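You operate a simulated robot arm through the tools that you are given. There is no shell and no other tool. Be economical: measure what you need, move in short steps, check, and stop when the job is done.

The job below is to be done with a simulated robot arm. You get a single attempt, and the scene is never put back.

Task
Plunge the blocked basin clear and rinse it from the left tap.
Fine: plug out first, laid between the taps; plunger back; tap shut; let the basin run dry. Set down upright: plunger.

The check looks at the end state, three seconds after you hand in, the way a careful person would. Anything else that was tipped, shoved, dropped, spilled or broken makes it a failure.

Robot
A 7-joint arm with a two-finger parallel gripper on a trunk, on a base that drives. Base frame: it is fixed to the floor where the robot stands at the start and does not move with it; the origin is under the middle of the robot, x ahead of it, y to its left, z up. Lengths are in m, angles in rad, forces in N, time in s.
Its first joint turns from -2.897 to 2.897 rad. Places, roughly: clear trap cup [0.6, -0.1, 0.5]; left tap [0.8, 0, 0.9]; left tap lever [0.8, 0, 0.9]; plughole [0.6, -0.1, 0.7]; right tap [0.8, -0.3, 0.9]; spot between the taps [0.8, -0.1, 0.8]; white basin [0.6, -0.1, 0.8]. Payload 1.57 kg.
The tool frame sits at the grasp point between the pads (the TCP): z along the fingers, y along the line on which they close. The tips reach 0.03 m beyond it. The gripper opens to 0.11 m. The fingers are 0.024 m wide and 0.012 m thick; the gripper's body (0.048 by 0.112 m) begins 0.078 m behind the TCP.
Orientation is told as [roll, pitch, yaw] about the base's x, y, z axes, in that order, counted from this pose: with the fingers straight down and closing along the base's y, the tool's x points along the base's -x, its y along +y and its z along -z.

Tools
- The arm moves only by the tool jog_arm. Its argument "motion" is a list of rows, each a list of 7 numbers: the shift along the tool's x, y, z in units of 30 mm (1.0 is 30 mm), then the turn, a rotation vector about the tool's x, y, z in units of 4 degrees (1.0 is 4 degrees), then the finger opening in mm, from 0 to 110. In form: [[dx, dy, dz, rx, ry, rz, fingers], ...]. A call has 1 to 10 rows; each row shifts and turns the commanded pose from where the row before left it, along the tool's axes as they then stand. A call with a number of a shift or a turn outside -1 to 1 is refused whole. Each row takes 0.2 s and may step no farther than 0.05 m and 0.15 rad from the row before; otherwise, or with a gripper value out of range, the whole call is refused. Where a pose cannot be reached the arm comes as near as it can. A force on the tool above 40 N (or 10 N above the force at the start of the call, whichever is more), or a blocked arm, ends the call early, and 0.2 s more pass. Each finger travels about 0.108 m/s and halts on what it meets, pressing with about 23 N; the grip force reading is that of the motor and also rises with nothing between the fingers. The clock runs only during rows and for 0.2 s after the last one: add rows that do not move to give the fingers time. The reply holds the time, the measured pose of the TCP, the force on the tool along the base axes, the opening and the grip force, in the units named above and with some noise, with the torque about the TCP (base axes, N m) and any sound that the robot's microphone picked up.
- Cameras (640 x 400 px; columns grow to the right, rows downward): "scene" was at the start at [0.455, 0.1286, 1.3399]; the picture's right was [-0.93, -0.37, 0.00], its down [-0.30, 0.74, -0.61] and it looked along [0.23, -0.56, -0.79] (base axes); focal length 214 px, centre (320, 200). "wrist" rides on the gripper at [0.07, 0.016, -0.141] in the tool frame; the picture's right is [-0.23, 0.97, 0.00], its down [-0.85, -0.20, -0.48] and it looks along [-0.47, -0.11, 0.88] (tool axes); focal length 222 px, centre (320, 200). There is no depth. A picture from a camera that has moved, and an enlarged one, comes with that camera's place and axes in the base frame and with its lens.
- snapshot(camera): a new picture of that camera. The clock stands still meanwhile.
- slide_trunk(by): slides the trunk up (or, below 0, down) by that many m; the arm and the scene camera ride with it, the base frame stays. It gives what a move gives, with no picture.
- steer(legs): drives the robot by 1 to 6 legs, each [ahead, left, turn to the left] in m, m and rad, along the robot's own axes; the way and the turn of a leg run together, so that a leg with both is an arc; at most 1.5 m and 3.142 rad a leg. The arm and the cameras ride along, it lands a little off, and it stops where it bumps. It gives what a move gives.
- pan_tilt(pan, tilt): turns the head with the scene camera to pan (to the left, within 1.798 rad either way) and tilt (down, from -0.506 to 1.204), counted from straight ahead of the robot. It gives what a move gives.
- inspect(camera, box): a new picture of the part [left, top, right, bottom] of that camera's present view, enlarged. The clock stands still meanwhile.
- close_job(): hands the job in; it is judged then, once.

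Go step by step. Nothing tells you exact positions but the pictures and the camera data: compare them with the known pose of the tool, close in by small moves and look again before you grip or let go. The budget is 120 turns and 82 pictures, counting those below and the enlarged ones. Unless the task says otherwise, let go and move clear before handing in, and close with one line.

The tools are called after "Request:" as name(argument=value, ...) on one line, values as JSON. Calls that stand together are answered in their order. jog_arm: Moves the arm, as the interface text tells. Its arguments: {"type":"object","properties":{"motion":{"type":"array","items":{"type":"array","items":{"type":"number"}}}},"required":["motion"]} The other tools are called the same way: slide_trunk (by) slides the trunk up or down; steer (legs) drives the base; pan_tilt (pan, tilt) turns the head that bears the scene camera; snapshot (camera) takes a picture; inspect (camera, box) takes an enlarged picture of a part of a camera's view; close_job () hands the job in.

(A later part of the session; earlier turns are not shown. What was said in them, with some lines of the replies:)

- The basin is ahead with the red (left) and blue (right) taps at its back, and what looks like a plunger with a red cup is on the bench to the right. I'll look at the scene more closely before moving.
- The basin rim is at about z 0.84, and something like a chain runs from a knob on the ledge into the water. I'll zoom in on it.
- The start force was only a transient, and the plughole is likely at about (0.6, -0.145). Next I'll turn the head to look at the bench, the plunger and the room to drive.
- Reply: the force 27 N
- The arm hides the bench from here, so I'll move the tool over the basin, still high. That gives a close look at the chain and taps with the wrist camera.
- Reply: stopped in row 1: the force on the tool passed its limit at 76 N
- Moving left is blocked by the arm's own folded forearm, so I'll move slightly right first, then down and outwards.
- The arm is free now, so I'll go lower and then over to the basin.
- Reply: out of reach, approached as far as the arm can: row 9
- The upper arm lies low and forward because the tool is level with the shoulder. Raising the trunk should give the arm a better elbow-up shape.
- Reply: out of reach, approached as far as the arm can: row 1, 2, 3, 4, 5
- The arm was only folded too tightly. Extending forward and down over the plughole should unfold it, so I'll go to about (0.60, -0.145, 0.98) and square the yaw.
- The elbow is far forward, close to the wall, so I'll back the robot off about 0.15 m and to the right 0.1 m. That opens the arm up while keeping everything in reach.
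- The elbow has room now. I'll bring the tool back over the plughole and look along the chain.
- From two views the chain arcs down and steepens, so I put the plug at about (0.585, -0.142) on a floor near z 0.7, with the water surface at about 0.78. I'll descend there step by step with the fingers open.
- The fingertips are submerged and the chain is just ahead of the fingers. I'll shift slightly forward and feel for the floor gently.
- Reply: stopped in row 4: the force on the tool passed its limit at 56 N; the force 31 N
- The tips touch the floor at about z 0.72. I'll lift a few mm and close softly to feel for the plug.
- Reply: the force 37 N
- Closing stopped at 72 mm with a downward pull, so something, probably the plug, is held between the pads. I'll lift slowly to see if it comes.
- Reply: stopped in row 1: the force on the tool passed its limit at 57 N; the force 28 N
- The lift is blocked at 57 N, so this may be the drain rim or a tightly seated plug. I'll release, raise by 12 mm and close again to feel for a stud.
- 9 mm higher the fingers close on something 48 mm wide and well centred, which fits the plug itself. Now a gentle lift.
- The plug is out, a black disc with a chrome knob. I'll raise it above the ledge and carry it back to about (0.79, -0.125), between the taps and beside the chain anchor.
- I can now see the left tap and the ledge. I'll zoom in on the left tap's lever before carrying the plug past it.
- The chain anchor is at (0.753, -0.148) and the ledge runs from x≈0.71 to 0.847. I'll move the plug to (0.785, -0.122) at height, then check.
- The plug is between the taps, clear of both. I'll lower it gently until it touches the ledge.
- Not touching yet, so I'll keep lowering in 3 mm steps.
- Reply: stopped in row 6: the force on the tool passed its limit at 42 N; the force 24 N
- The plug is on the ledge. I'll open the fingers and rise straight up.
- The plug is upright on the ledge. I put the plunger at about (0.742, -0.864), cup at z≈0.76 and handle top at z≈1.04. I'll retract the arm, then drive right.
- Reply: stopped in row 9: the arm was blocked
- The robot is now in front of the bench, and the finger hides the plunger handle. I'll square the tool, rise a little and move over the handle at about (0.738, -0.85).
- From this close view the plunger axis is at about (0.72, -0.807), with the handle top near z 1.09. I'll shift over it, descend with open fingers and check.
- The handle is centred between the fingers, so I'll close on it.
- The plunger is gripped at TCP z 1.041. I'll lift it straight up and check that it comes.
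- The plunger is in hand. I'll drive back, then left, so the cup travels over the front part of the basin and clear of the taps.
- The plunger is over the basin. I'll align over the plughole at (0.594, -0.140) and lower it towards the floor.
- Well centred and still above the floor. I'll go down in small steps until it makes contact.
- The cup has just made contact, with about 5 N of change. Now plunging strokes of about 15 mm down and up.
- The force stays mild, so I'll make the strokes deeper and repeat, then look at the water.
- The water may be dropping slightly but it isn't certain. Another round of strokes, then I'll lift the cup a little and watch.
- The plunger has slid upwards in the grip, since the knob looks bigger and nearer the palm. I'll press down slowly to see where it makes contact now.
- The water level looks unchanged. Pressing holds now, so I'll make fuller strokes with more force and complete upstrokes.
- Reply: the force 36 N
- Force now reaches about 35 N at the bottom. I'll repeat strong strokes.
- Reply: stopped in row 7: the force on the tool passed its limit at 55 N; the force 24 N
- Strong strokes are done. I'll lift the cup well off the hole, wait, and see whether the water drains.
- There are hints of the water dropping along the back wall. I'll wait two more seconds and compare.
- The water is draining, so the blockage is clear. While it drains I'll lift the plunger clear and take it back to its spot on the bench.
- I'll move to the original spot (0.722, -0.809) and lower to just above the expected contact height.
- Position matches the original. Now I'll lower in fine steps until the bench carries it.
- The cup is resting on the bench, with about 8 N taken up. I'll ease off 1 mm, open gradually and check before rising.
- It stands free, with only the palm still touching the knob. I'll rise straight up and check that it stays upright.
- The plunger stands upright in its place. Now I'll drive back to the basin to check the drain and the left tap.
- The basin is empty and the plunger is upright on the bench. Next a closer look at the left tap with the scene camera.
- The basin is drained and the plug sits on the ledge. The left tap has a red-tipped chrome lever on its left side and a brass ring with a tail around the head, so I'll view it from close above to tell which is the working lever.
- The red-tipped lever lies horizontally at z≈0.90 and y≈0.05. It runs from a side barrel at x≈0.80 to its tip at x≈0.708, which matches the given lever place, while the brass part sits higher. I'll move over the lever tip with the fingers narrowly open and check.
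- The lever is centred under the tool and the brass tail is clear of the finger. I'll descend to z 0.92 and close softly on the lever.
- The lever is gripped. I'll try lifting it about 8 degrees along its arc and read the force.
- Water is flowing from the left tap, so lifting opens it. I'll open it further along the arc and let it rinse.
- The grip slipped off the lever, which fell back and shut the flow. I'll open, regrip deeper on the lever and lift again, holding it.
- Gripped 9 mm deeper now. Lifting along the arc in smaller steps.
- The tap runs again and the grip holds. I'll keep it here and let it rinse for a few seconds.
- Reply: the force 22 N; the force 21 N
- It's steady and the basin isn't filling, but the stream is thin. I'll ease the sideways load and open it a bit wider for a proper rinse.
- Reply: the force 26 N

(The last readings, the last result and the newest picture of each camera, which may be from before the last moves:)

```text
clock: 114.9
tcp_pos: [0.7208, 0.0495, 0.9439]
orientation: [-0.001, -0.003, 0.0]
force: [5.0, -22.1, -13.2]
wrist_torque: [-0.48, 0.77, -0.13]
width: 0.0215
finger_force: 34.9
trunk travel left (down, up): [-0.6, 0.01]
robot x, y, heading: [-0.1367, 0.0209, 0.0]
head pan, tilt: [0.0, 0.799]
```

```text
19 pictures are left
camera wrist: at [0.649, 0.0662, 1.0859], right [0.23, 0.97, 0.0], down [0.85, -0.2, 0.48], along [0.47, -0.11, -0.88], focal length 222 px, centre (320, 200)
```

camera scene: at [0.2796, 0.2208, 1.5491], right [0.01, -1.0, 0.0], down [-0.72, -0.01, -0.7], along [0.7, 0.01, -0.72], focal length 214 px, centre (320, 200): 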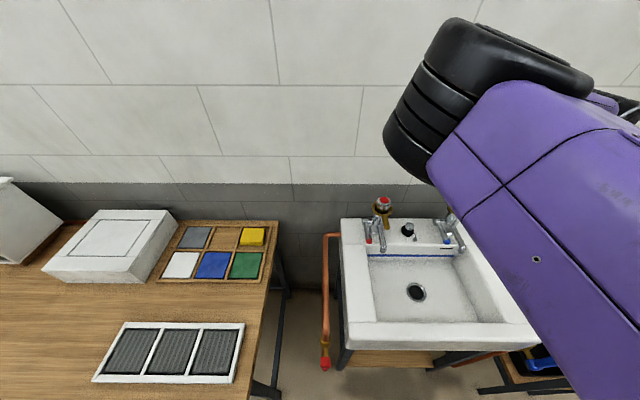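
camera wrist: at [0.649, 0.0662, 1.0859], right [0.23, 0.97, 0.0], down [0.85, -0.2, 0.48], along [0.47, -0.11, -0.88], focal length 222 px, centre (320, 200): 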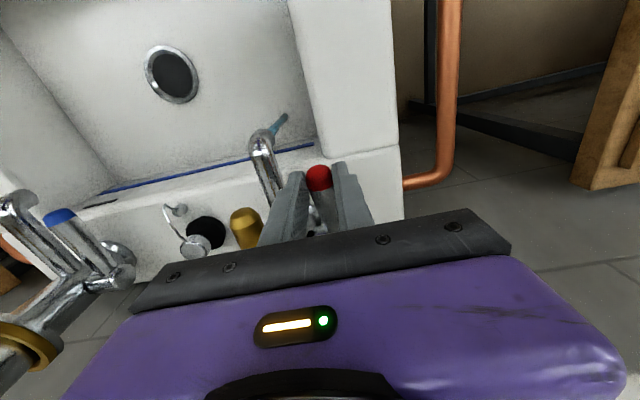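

The tap is open wider. I'll hold it for a further five seconds or so of rinsing.

Request:
jog_arm(motion=[[0, -0.05, 0, 0, 0, 0, 0], [0, 0, 0, 0, 0, 0, 0], [0, 0, 0, 0, 0, 0, 0], [0, 0, 0, 0, 0, 0, 0], [0, 0, 0, 0, 0, 0, 0], [0, 0, 0, 0, 0, 0, 0], [0, 0, 0, 0, 0, 0, 0], [0, 0, 0, 0, 0, 0, 0], [0, 0, 0, 0, 0, 0, 0], [0, 0, 0, 0, 0, 0, 0]])

Request:
jog_arm(motion=[[0, 0, 0, 0, 0, 0, 0], [0, 0, 0, 0, 0, 0, 0], [0, 0, 0, 0, 0, 0, 0], [0, 0, 0, 0, 0, 0, 0], [0, 0, 0, 0, 0, 0, 0], [0, 0, 0, 0, 0, 0, 0], [0, 0, 0, 0, 0, 0, 0], [0, 0, 0, 0, 0, 0, 0], [0, 0, 0, 0, 0, 0, 0], [0, 0, 0, 0, 0, 0, 0]])

Request:
jog_arm(motion=[[0, 0, 0, 0, 0, 0, 0], [0, 0, 0, 0, 0, 0, 0], [0, 0, 0, 0, 0, 0, 0], [0, 0, 0, 0, 0, 0, 0], [0, 0, 0, 0, 0, 0, 0], [0, 0, 0, 0, 0, 0, 0], [0, 0, 0, 0, 0, 0, 0], [0, 0, 0, 0, 0, 0, 0], [0, 0, 0, 0, 0, 0, 0], [0, 0, 0, 0, 0, 0, 0]])

Request:
inspect(camera="wrist", box=[60, 20, 380, 220])

```text
clock: 117.1
tcp_pos: [0.7199, 0.0498, 0.9451]
orientation: [0.0, -0.003, -0.001]
force: [10.8, -9.8, -9.0]
wrist_torque: [-0.23, 0.09, -0.06]
width: 0.0214
finger_force: 34.4
trunk travel left (down, up): [-0.6, 0.01]
robot x, y, heading: [-0.1389, 0.0182, -0.0]
head pan, tilt: [0.0, 0.799]
```

```text
clock: 119.3
tcp_pos: [0.7199, 0.0494, 0.944]
orientation: [-0.003, -0.003, 0.0]
force: [15.3, -3.5, -4.9]
wrist_torque: [-0.04, -0.46, -0.03]
width: 0.0214
finger_force: 34.7
trunk travel left (down, up): [-0.6, 0.01]
robot x, y, heading: [-0.1367, 0.0195, 0.001]
head pan, tilt: [0.0, 0.799]
```

```text
clock: 121.5
tcp_pos: [0.7207, 0.0504, 0.9439]
orientation: [-0.002, -0.002, 0.0]
force: [17.3, -1.3, -2.7]
wrist_torque: [-0.02, -0.74, 0.02]
width: 0.0218
finger_force: 34.7
trunk travel left (down, up): [-0.6, 0.01]
robot x, y, heading: [-0.1373, 0.015, -0.002]
head pan, tilt: [0.0, 0.799]
```

```text
2.00 times, centred on (220, 120) of wrist
camera zoom: at [0.6487, 0.0659, 1.0861], right [0.23, 0.97, 0.0], down [0.85, -0.2, 0.48], along [0.47, -0.11, -0.88], focal length 444 px, centre (520, 360)
```

zoom: 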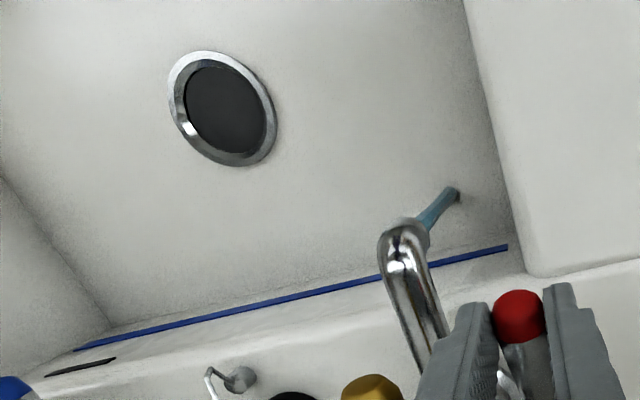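

It has run for about twelve seconds, all draining away. Now I'll bring the lever back down along the arc to shut it.

Request:
jog_arm(motion=[[0, 0, 0.2, 0, 0, 0, 0], [0.05, 0, 0.2, 0, 0, 0, 0], [0.05, 0, 0.2, 0, 0, 0, 0], [0.04, 0, 0.2, 0, 0, 0, 0], [0.03, 0, 0.2, 0, 0, 0, 0], [0, 0, 0.14, 0, 0, 0, 0], [0, 0, 0.05, 0, 0, 0, 0], [0, 0, 0, 0, 0, 0, 0]])

Request:
inspect(camera="wrist", box=[60, 20, 380, 220])

```text
clock: 123.3
tcp_pos: [0.7137, 0.0499, 0.91]
orientation: [0.001, -0.003, -0.001]
force: [-0.2, 3.7, 11.5]
wrist_torque: [0.13, -0.97, -0.02]
width: 0.0218
finger_force: 34.7
trunk travel left (down, up): [-0.6, 0.01]
robot x, y, heading: [-0.1371, 0.0202, 0.001]
head pan, tilt: [0.0, 0.799]
```

```text
2.00 times, centred on (220, 120) of wrist
camera zoom: at [0.6426, 0.0658, 1.0504], right [0.23, 0.97, 0.0], down [0.85, -0.2, 0.48], along [0.47, -0.11, -0.88], focal length 444 px, centre (520, 360)
```

zoom: 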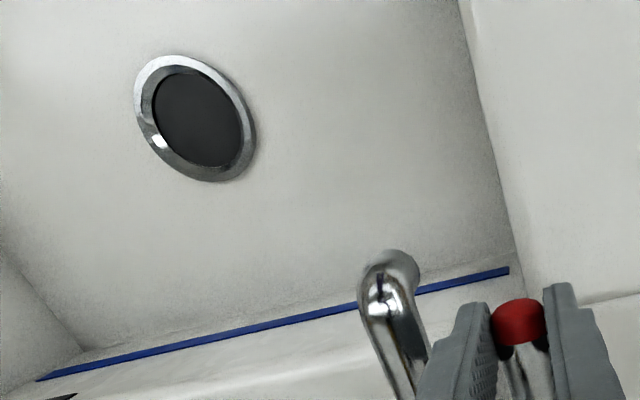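

The flow has stopped and the lever is seated. I'll open the fingers fully, then rise straight up, clear of the tap.

Request:
jog_arm(motion=[[0, 0, 0, 0, 0, 0, 30], [0, 0, 0, 0, 0, 0, 40], [0, 0, 0, 0, 0, 0, 40], [0, 0, -0.5, 0, 0, 0, 40], [0, 0, -0.8, 0, 0, 0, 40], [0, 0, -1, 0, 0, 0, 40], [0, 0, -1, 0, 0, 0, 40], [0, 0, -1, 0, 0, 0, 40], [0, 0, -1, 0, 0, 0, 40], [0, 0, -1, 0, 0, 0, 40]])

Request:
steer(legs=[[-0.2, 0, 0]])

Request:
snapshot(camera="wrist")

Request:
snapshot(camera="scene")

```text
clock: 125.5
tcp_pos: [0.7126, 0.0453, 1.0959]
orientation: [-0.005, 0.0, -0.011]
force: [0.3, -0.4, 0.0]
wrist_torque: [-0.02, 0.02, 0.03]
width: 0.0401
finger_force: 0.1
trunk travel left (down, up): [-0.6, 0.01]
robot x, y, heading: [-0.1377, 0.0174, -0.001]
head pan, tilt: [0.0, 0.799]
```

```text
clock: 127.1
tcp_pos: [0.5118, 0.0484, 1.0977]
orientation: [0.0, 0.0, -0.005]
force: [-0.9, -0.9, -0.1]
wrist_torque: [0.02, 0.04, 0.0]
width: 0.04
finger_force: 0.0
trunk travel left (down, up): [-0.6, 0.01]
robot x, y, heading: [-0.339, 0.0178, 0.001]
head pan, tilt: [0.0, 0.799]
```

```text
16 pictures are left
camera wrist: at [0.4404, 0.0652, 1.2385], right [0.23, 0.97, 0.0], down [0.85, -0.2, 0.48], along [0.47, -0.11, -0.88], focal length 222 px, centre (320, 200)
```

wrist: 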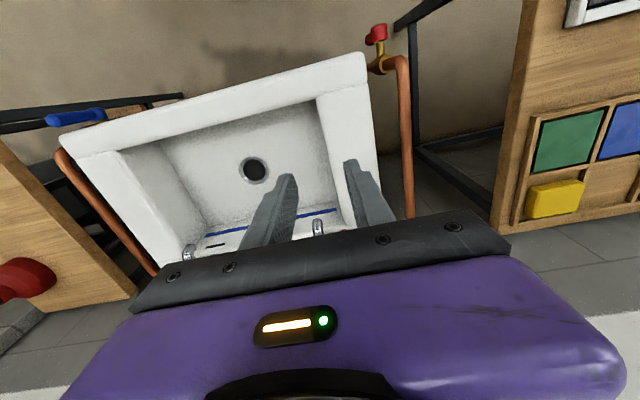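

```text
15 pictures are left
camera scene: at [0.1683, 0.2179, 1.549], right [0.0, -1.0, 0.0], down [-0.72, 0.0, -0.7], along [0.7, 0.0, -0.72], focal length 214 px, centre (320, 200)
```

scene: 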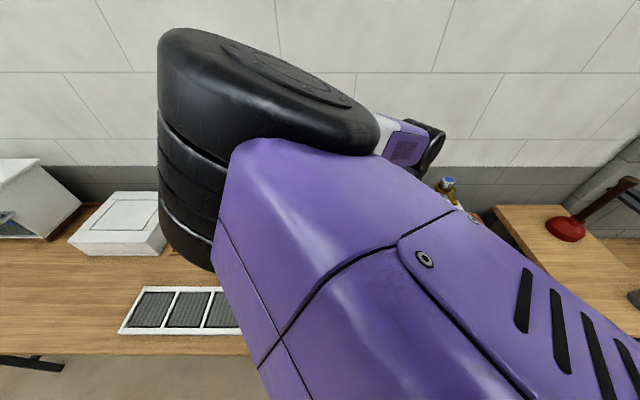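

The basin is dry and the plunger stands on the bench. I'll swing the arm aside for one last look at the plug and the tap.

Request:
jog_arm(motion=[[0, -1, -0.3, 0, 0, 0, 40], [0, -1, -0.3, 0, 0, 0, 40], [0, -1, -0.3, 0, 0, 0, 40], [0, -1, 0, 0, 0, 0, 40], [0, -1, 0, 0, 0, 0, 40], [0, -1, 0, 0, 0, 0, 40], [0, -1, 0, 0, 0, 0, 40], [0, -1, 0, 0, 0, 0, 40], [0, 0, 0, 0, 0, 0, 40]])

Request:
snapshot(camera="scene")

Request:
snapshot(camera="wrist")

```text
clock: 129.1
tcp_pos: [0.5086, -0.1903, 1.1251]
orientation: [-0.001, -0.001, -0.007]
force: [-0.3, -0.2, -0.2]
wrist_torque: [0.02, 0.02, 0.02]
width: 0.0401
finger_force: 0.1
trunk travel left (down, up): [-0.6, 0.01]
robot x, y, heading: [-0.3393, 0.0134, -0.001]
head pan, tilt: [0.0, 0.799]
```

```text
14 pictures are left
camera scene: at [0.168, 0.2176, 1.5491], right [0.0, -1.0, 0.0], down [-0.72, 0.0, -0.7], along [0.7, 0.0, -0.72], focal length 214 px, centre (320, 200)
```

scene: 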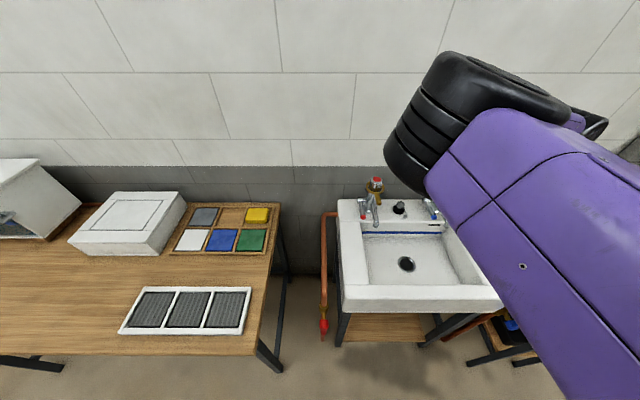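

```text
13 pictures are left
camera wrist: at [0.4376, -0.1738, 1.2659], right [0.23, 0.97, 0.0], down [0.85, -0.2, 0.48], along [0.47, -0.11, -0.88], focal length 222 px, centre (320, 200)
```

wrist: 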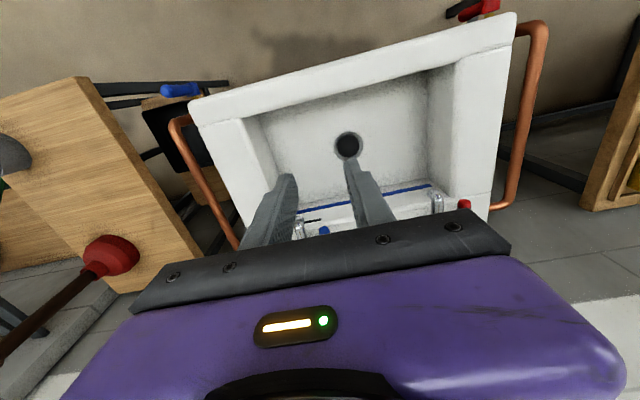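

Request:
inspect(camera="scene", box=[335, 170, 445, 290])

```text
3.33 times, centred on (390, 230) of scene
camera zoom: at [0.168, 0.2176, 1.5491], right [0.0, -1.0, 0.0], down [-0.72, 0.0, -0.7], along [0.7, 0.0, -0.72], focal length 715 px, centre (87, 100)
```

zoom: 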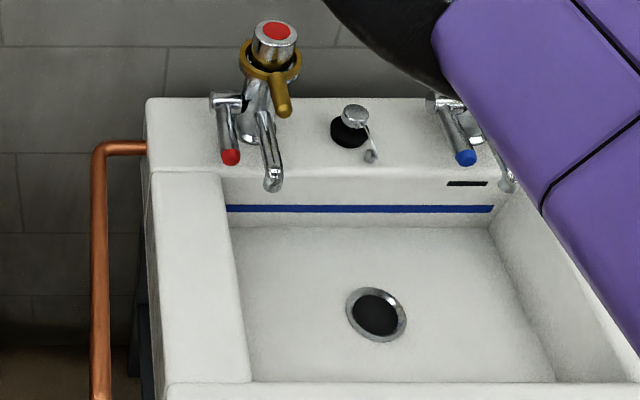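

The basin is clear and dry, the tap is shut with no drip, the plug lies between the taps, and the plunger stands upright on the bench. I'm handing in.

Request:
close_job()

```text
The job is handed in.
```

I plunged the basin clear, rinsed it from the left tap and let it run dry; the plug lies between the taps, the plunger is upright back on the bench, and the tap is shut.
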